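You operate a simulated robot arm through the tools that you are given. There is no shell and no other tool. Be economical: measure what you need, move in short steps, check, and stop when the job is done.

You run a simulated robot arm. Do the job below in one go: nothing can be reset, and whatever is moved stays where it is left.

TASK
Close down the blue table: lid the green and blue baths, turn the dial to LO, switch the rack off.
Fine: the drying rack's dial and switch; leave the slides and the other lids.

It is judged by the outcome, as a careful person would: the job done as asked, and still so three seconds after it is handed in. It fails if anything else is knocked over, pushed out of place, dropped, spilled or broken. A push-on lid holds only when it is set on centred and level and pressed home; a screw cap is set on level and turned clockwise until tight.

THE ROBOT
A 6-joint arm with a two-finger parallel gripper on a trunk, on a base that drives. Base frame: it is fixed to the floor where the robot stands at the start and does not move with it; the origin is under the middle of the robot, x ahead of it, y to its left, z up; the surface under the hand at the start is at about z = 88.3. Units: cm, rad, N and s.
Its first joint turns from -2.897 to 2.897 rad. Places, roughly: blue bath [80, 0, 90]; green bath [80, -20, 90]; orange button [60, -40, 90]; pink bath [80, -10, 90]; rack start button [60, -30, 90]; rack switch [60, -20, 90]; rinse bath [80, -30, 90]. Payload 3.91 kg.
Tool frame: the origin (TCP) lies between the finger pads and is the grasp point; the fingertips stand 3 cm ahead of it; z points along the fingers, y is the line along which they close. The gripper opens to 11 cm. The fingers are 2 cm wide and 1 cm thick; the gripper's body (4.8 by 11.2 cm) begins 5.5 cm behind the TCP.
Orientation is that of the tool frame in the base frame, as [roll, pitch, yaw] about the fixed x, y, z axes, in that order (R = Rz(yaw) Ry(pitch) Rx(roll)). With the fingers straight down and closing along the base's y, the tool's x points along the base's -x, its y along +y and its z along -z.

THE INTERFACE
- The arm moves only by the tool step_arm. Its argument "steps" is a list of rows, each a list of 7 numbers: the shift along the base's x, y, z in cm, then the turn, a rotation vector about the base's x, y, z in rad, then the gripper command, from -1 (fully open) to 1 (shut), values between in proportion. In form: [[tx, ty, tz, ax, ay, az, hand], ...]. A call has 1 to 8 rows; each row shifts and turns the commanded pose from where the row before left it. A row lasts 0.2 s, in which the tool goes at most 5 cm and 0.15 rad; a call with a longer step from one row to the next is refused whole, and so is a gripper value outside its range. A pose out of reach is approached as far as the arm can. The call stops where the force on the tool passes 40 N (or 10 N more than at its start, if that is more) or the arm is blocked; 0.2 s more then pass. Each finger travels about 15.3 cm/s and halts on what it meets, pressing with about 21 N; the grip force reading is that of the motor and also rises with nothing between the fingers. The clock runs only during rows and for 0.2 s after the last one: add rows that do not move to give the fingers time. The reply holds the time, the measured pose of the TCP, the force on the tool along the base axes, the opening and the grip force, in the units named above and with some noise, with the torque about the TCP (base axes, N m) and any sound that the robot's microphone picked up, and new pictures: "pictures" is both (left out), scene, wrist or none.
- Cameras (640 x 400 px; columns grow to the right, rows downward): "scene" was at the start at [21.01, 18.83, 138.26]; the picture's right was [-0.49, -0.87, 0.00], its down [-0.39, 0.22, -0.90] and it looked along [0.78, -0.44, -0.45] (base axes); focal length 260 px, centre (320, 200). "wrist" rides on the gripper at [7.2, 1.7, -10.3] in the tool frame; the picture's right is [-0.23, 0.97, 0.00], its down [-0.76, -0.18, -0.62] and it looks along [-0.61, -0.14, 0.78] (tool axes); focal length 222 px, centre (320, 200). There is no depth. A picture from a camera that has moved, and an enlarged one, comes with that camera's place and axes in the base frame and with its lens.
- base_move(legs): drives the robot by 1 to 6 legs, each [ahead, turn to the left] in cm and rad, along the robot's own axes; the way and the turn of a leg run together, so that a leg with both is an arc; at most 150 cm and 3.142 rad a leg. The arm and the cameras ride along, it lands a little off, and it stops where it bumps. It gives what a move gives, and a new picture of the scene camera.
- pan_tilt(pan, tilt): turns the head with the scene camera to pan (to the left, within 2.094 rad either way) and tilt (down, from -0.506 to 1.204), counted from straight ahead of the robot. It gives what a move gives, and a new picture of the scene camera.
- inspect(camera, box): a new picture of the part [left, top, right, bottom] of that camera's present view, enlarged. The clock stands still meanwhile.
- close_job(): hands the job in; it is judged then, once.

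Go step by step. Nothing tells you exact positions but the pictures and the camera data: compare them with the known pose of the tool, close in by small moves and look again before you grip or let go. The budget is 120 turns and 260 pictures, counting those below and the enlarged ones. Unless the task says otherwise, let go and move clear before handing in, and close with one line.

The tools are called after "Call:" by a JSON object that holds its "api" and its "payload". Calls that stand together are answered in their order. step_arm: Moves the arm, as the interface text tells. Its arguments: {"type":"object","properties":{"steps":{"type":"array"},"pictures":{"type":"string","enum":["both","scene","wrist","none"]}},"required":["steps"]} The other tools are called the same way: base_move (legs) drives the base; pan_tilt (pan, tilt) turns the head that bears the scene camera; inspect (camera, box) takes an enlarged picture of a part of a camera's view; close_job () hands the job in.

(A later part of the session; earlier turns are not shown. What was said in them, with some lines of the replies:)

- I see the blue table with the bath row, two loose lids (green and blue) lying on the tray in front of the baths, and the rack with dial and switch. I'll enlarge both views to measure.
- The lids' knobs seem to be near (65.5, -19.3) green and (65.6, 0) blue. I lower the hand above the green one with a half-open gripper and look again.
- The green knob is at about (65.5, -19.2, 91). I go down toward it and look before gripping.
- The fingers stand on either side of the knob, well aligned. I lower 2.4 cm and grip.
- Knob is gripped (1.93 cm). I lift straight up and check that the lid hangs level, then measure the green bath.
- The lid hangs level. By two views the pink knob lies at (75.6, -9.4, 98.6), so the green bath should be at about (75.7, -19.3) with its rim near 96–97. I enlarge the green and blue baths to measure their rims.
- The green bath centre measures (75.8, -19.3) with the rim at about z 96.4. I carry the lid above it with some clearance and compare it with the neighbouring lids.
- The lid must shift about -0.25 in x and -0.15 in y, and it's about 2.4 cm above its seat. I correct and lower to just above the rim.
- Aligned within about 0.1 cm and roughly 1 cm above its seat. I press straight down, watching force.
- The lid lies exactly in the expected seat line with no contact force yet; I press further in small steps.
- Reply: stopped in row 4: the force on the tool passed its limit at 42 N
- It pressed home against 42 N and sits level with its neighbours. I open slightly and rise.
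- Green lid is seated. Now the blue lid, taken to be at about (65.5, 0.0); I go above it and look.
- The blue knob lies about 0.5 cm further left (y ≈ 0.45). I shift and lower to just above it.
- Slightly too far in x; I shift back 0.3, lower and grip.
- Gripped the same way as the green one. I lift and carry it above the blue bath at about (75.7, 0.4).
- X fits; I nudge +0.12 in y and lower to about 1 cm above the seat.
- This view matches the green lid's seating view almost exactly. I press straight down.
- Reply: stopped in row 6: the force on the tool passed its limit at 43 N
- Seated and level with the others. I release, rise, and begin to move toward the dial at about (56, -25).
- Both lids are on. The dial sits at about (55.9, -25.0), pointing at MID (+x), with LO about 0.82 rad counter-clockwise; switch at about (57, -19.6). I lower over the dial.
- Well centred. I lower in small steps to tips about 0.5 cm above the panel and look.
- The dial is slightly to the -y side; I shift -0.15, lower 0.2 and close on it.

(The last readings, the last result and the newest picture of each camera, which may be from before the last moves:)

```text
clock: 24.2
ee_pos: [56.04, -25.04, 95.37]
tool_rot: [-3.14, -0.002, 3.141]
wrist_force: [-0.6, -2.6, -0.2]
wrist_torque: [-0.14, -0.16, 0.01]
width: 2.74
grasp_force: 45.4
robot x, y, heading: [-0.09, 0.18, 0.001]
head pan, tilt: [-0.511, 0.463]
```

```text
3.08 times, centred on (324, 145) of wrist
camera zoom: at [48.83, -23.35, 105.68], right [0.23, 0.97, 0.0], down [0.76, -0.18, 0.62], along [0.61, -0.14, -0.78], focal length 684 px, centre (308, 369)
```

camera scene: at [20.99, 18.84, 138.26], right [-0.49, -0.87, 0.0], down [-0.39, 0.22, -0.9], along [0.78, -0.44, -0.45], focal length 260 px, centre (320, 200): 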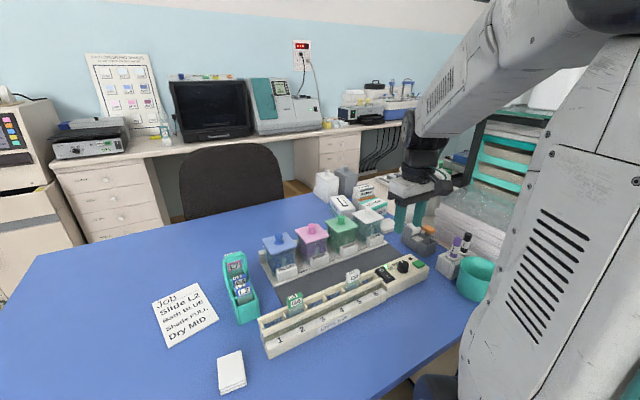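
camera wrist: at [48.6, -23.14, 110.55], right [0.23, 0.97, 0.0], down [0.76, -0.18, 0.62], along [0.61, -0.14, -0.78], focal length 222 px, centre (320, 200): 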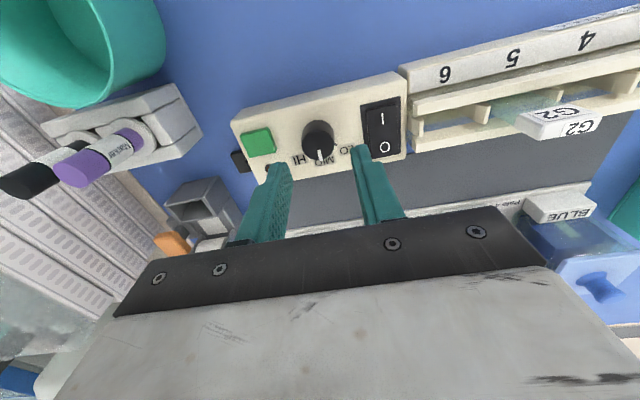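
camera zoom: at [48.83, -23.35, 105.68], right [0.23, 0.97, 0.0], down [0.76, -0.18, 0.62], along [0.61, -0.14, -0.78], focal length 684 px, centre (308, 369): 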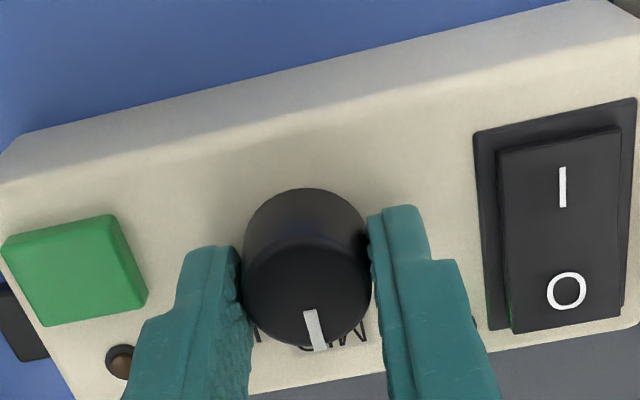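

Dial gripped, small side load. I turn it counter-clockwise (from above) in small steps.

Call:
{"api": "step_arm", "payload": {"steps": [[0, 0, 0, 0, 0, 0.14, 1], [0, 0, 0, 0, 0, 0.14, 1], [0, 0, 0, 0, 0, 0.14, 1], [0, 0, 0, 0, 0, 0.14, 1]], "pictures": "none"}}

Call:
{"api": "inspect", "payload": {"camera": "wrist", "box": [220, 80, 428, 210]}}

Call:
{"api": "inspect", "payload": {"camera": "scene", "box": [350, 220, 446, 280]}}

```text
clock: 25.2
ee_pos: [56.09, -25.08, 95.42]
tool_rot: [-3.137, -0.003, -2.579]
wrist_force: [-0.3, -4.9, 19.8]
wrist_torque: [-0.29, 0.44, 0.0]
width: 2.72
grasp_force: 45.1
robot x, y, heading: [0.01, 0.05, 0.002]
head pan, tilt: [-0.511, 0.463]
```

```text
3.08 times, centred on (324, 145) of wrist
camera zoom: at [49.01, -27.4, 105.68], right [-0.33, 0.95, 0.0], down [0.74, 0.26, 0.62], along [0.59, 0.2, -0.78], focal length 684 px, centre (308, 369)
```

zoom: 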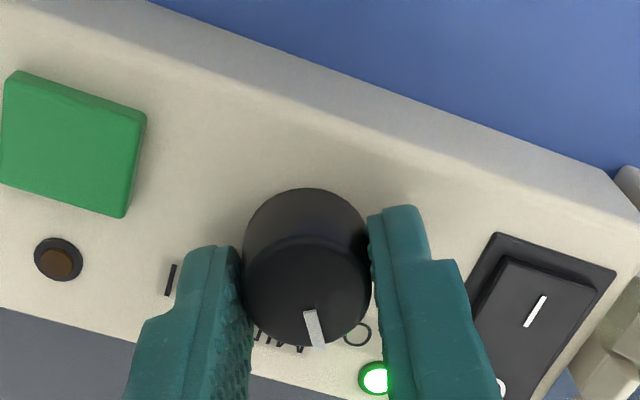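

```text
6.67 times, centred on (398, 250) of scene
camera zoom: at [20.95, 18.84, 138.26], right [-0.49, -0.87, 0.0], down [-0.39, 0.22, -0.9], along [0.78, -0.44, -0.45], focal length 1736 px, centre (-200, -133)
```

zoom: 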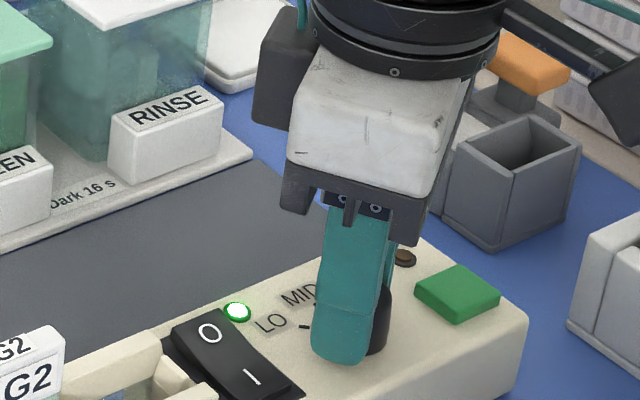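

The dial follows. Some upward force suggests the tips press the panel, so I ease up slightly and finish the turn to about 0.82 rad.

Call:
{"api": "step_arm", "payload": {"steps": [[0, 0, 0.12, 0, 0, 0, 1], [0, 0, 0, 0, 0, 0.13, 1], [0, 0, 0, 0, 0, 0.13, 1], [0, 0, 0, 0, 0, 0, 1]], "pictures": "none"}}

Call:
{"api": "inspect", "payload": {"camera": "wrist", "box": [220, 80, 428, 210]}}

```text
clock: 26.2
ee_pos: [56.08, -25.09, 95.34]
tool_rot: [3.14, -0.003, -2.32]
wrist_force: [2.3, -5.6, -10.8]
wrist_torque: [-0.01, -0.26, 0.0]
width: 2.74
grasp_force: 45.3
robot x, y, heading: [-0.06, -0.13, 0.004]
head pan, tilt: [-0.511, 0.463]
```

```text
3.08 times, centred on (324, 145) of wrist
camera zoom: at [49.89, -29.13, 105.69], right [-0.56, 0.83, 0.0], down [0.65, 0.44, 0.62], along [0.52, 0.35, -0.78], focal length 684 px, centre (308, 369)
```

zoom: 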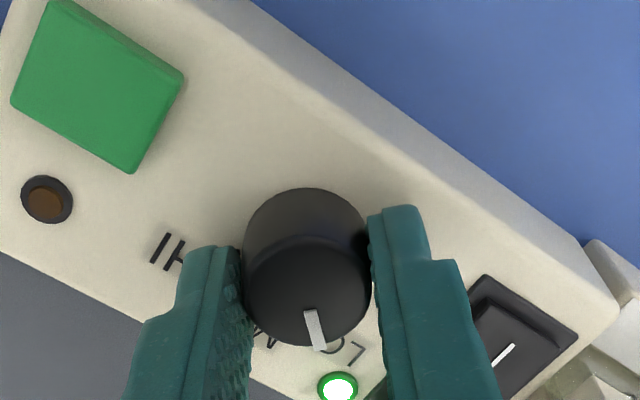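

The pointer is at about LO. I release, rise straight up and check.

Call:
{"api": "step_arm", "payload": {"steps": [[0, 0, 0, 0, 0, 0, 0.6], [0, 0, 0, 0, 0, 0, 0.25], [0, 0, 1, 0, 0, 0, 0.25], [0, 0, 3, 0, 0, 0, 0.25], [0, 0, 4, 0, 0, 0, 0.25], [0, 0, 0, 0, 0, 0, 0.25]], "pictures": "none"}}

Call:
{"api": "inspect", "payload": {"camera": "wrist", "box": [200, 60, 456, 220]}}

Call:
{"api": "inspect", "payload": {"camera": "scene", "box": [350, 220, 446, 280]}}

```text
clock: 27.6
ee_pos: [56.07, -25.12, 103.58]
tool_rot: [-3.141, -0.002, -2.323]
wrist_force: [-0.2, 0.3, -0.1]
wrist_torque: [-0.01, 0.02, -0.02]
width: 4.15
grasp_force: 0.0
robot x, y, heading: [-0.31, -0.02, 0.001]
head pan, tilt: [-0.511, 0.463]
```

```text
2.50 times, centred on (328, 140) of wrist
camera zoom: at [49.84, -29.18, 113.89], right [-0.56, 0.83, 0.0], down [0.65, 0.44, 0.62], along [0.52, 0.35, -0.78], focal length 555 px, centre (300, 350)
```

zoom: 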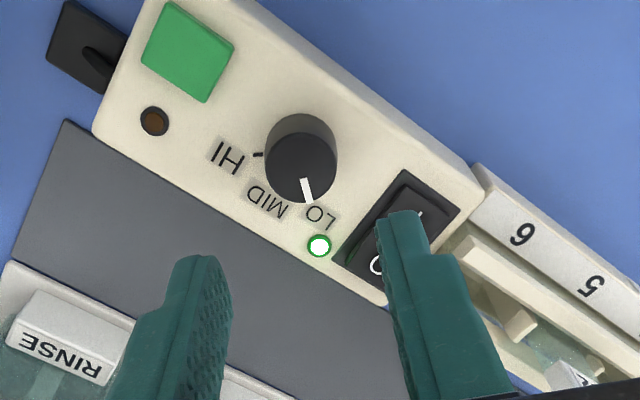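

```text
6.67 times, centred on (398, 250) of scene
camera zoom: at [21.0, 18.82, 138.26], right [-0.49, -0.87, 0.0], down [-0.39, 0.22, -0.9], along [0.78, -0.44, -0.45], focal length 1736 px, centre (-200, -133)
```

zoom: 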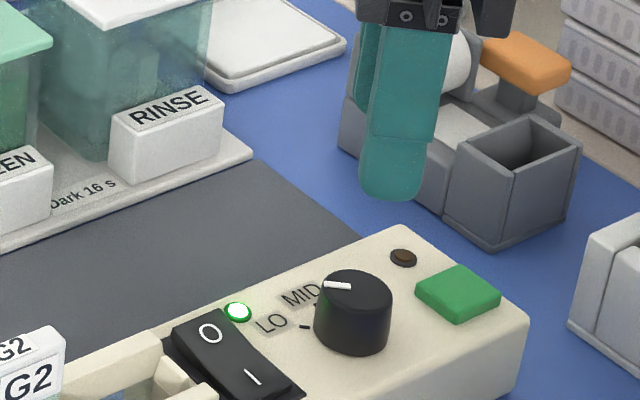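

The pointer is near LO; I check pointer against the LO tick at high zoom, along with the switch.

Call:
{"api": "inspect", "payload": {"camera": "scene", "box": [385, 253, 417, 273]}}

Call:
{"api": "inspect", "payload": {"camera": "scene", "box": [370, 258, 402, 286]}}

```text
16.00 times, centred on (401, 263) of scene
camera zoom: at [21.0, 18.82, 138.26], right [-0.49, -0.87, 0.0], down [-0.39, 0.22, -0.9], along [0.78, -0.44, -0.45], focal length 4166 px, centre (-976, -808)
```

zoom: 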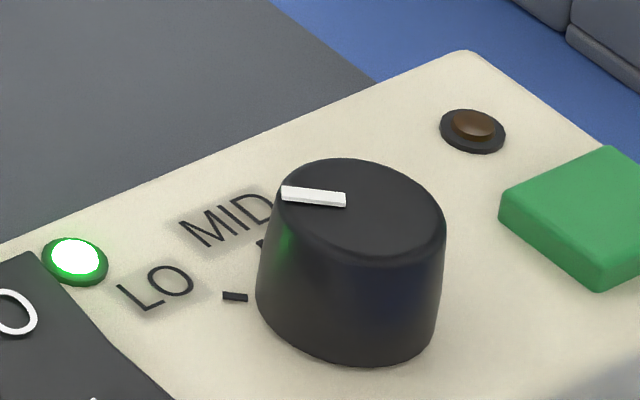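

```text
14.29 times, centred on (386, 272) of scene
camera zoom: at [21.0, 18.82, 138.26], right [-0.49, -0.87, 0.0], down [-0.39, 0.22, -0.9], along [0.78, -0.44, -0.45], focal length 3720 px, centre (-623, -829)
```

zoom: 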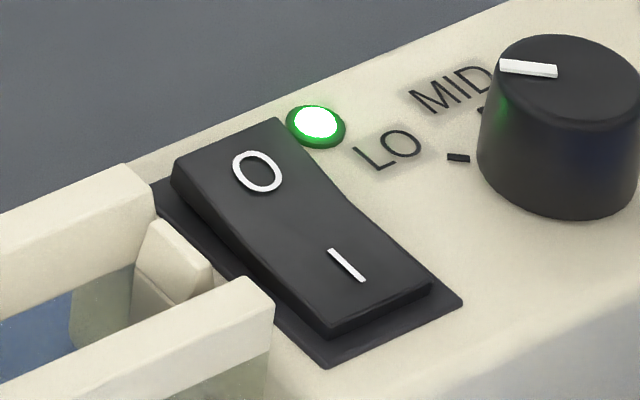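

The pointer and LO tick are parallel, so the dial is right. The switch's O end (x≈58, y≈-19.6) stands raised; I close the fingers, turn the hand back and go above the O end.

Call:
{"api": "step_arm", "payload": {"steps": [[0.35, 0.9, 0, 0, 0, -0.137, 1], [0.35, 0.9, 0, 0, 0, -0.137, 1], [0.35, 0.9, 0, 0, 0, -0.137, 1], [0.35, 0.9, 0, 0, 0, -0.137, 1], [0.35, 0.95, 0, 0, 0, -0.137, 1], [0.35, 0.95, 0, 0, 0, -0.135, 1], [0, 0, -5, 0, 0, 0, 1], [0, 0, 0, 0, 0, 0, 1]], "pictures": "none"}}

Call:
{"api": "inspect", "payload": {"camera": "wrist", "box": [200, 60, 456, 220]}}

Call:
{"api": "inspect", "payload": {"camera": "scene", "box": [350, 220, 446, 280]}}

```text
clock: 29.4
ee_pos: [58.05, -19.57, 98.33]
tool_rot: [3.141, 0.0, -3.14]
wrist_force: [-0.5, -1.2, 0.1]
wrist_torque: [0.01, 0.02, 0.01]
width: 0.0
grasp_force: 21.0
robot x, y, heading: [-0.14, -0.15, -0.0]
head pan, tilt: [-0.511, 0.463]
```

```text
2.50 times, centred on (328, 140) of wrist
camera zoom: at [50.8, -17.76, 108.58], right [0.23, 0.97, 0.0], down [0.76, -0.18, 0.62], along [0.61, -0.14, -0.78], focal length 555 px, centre (300, 350)
```

zoom: 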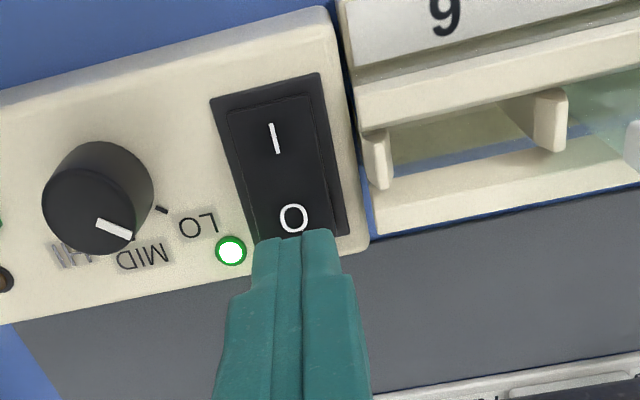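

```text
6.67 times, centred on (398, 250) of scene
camera zoom: at [20.99, 18.83, 138.26], right [-0.49, -0.87, 0.0], down [-0.39, 0.22, -0.9], along [0.78, -0.44, -0.45], focal length 1736 px, centre (-200, -133)
```

zoom: 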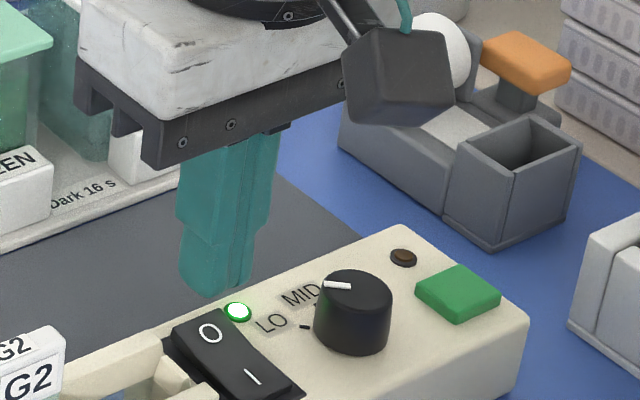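

The closed tips are right over the O end. I press down in small steps.

Call:
{"api": "step_arm", "payload": {"steps": [[0.1, 0, -1.2, 0, 0, 0, 1], [0, 0, -0.5, 0, 0, 0, 1], [0, 0, -0.3, 0, 0, 0, 1], [0, 0, -0.3, 0, 0, 0, 1], [0, 0, -0.2, 0, 0, 0, 1], [0, 0, -0.2, 0, 0, 0, 1]], "pictures": "none"}}

Call:
{"api": "inspect", "payload": {"camera": "scene", "box": [350, 220, 446, 280]}}

```text
clock: 30.8
ee_pos: [58.23, -19.61, 95.76]
tool_rot: [-3.14, -0.001, 3.141]
wrist_force: [-0.5, -0.1, -0.6]
wrist_torque: [0.05, -0.01, -0.01]
width: 0.0
grasp_force: 20.8
robot x, y, heading: [0.27, -0.17, 0.001]
head pan, tilt: [-0.511, 0.463]
```

```text
6.67 times, centred on (398, 250) of scene
camera zoom: at [21.0, 18.83, 138.26], right [-0.49, -0.87, 0.0], down [-0.39, 0.22, -0.9], along [0.78, -0.44, -0.45], focal length 1736 px, centre (-200, -133)
```

zoom: 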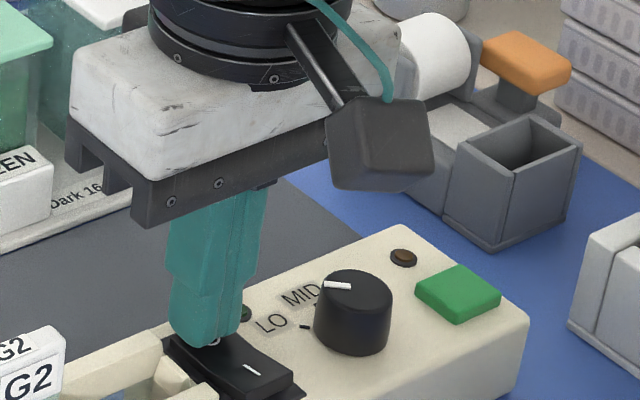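

The rocker seems flipped and the lamp dark. I rise and verify everything.

Call:
{"api": "step_arm", "payload": {"steps": [[0, 0, 2, 0, 0, 0, 1], [0, 0, 5, 0, 0, 0, 1], [0, 0, 5, 0, 0, 0, 1], [0, 0, 5, 0, 0, 0, 1], [0, 0, 0, 0, 0, 0, 1]]}}

Call:
{"api": "inspect", "payload": {"camera": "scene", "box": [366, 240, 430, 290]}}

Call:
{"api": "inspect", "payload": {"camera": "scene", "box": [220, 195, 460, 345]}}

```text
clock: 32.0
ee_pos: [58.36, -19.45, 112.98]
tool_rot: [3.141, -0.001, -3.141]
wrist_force: [-0.4, 0.7, -0.1]
wrist_torque: [-0.02, -0.03, -0.01]
width: 0.0
grasp_force: 21.2
robot x, y, heading: [-0.46, -0.04, 0.002]
head pan, tilt: [-0.511, 0.463]
camera scene: at [21.0, 18.83, 138.26], right [-0.49, -0.87, 0.0], down [-0.39, 0.22, -0.9], along [0.78, -0.44, -0.45], focal length 260 px, centre (320, 200)
camera wrist: at [51.01, -17.75, 123.22], right [0.23, 0.97, 0.0], down [0.76, -0.18, 0.62], along [0.61, -0.14, -0.78], focal length 222 px, centre (320, 200)
```

scene: 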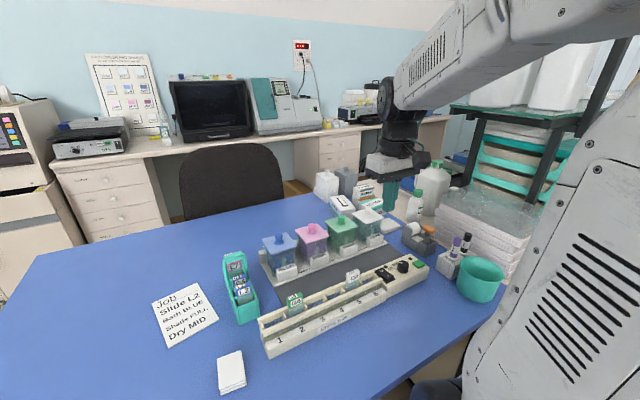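
wrist: 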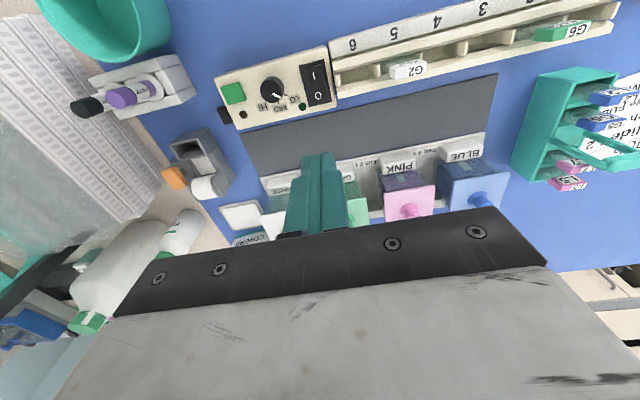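

```text
8.00 times, centred on (398, 265) of scene
camera zoom: at [21.0, 18.83, 138.26], right [-0.49, -0.87, 0.0], down [-0.39, 0.22, -0.9], along [0.78, -0.44, -0.45], focal length 2083 px, centre (-304, -320)
```

zoom: 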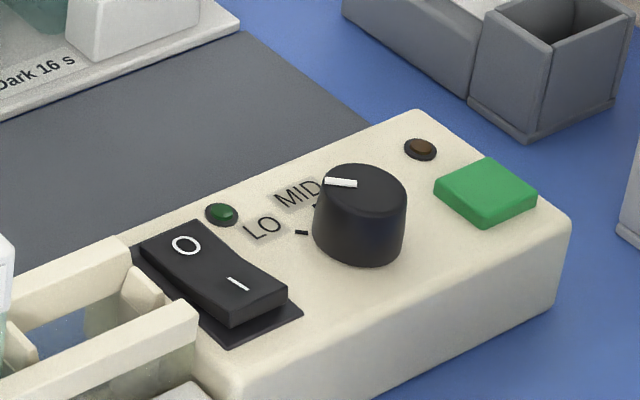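

```text
2.67 times, centred on (340, 270) of scene
camera zoom: at [21.0, 18.83, 138.26], right [-0.49, -0.87, 0.0], down [-0.39, 0.22, -0.9], along [0.78, -0.44, -0.45], focal length 694 px, centre (267, 13)
```

zoom: 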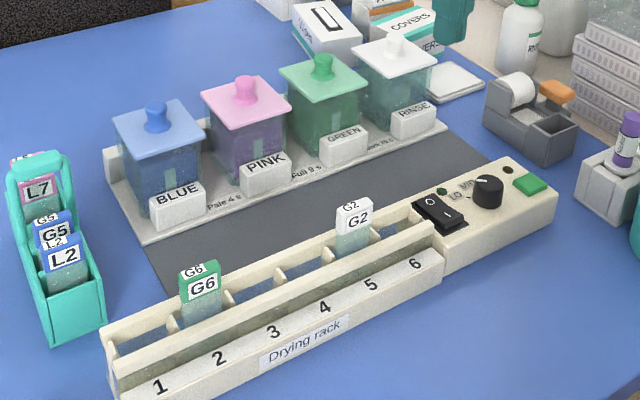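

Switch is at O with the lamp dark, and the dial is at LO. One last close look at how the two lids sit compared with the pink one.

Call:
{"api": "inspect", "payload": {"camera": "scene", "box": [256, 205, 384, 285]}}

```text
5.00 times, centred on (320, 245) of scene
camera zoom: at [21.0, 18.83, 138.26], right [-0.49, -0.87, 0.0], down [-0.39, 0.22, -0.9], along [0.78, -0.44, -0.45], focal length 1302 px, centre (320, -25)
```

zoom: 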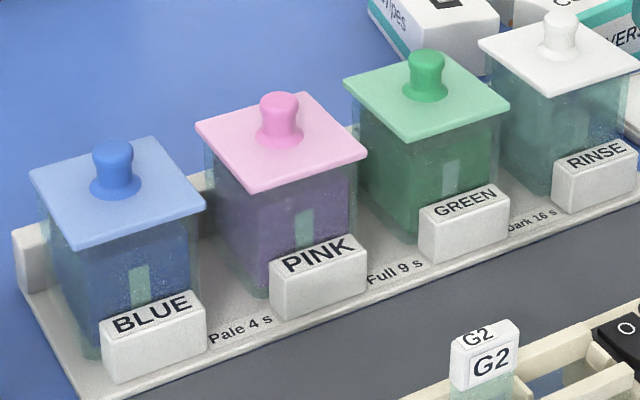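

All four lids sit alike, level and centred, and the hand is clear, so I hand the job in.

Call:
{"api": "close_job", "payload": {}}

```text
The job is handed in.
```

The blue table is closed down: the green and blue baths are lidded and pressed home, the dial is at LO, and the rack is switched off with its lamp dark. The slides and the other lids were left alone.
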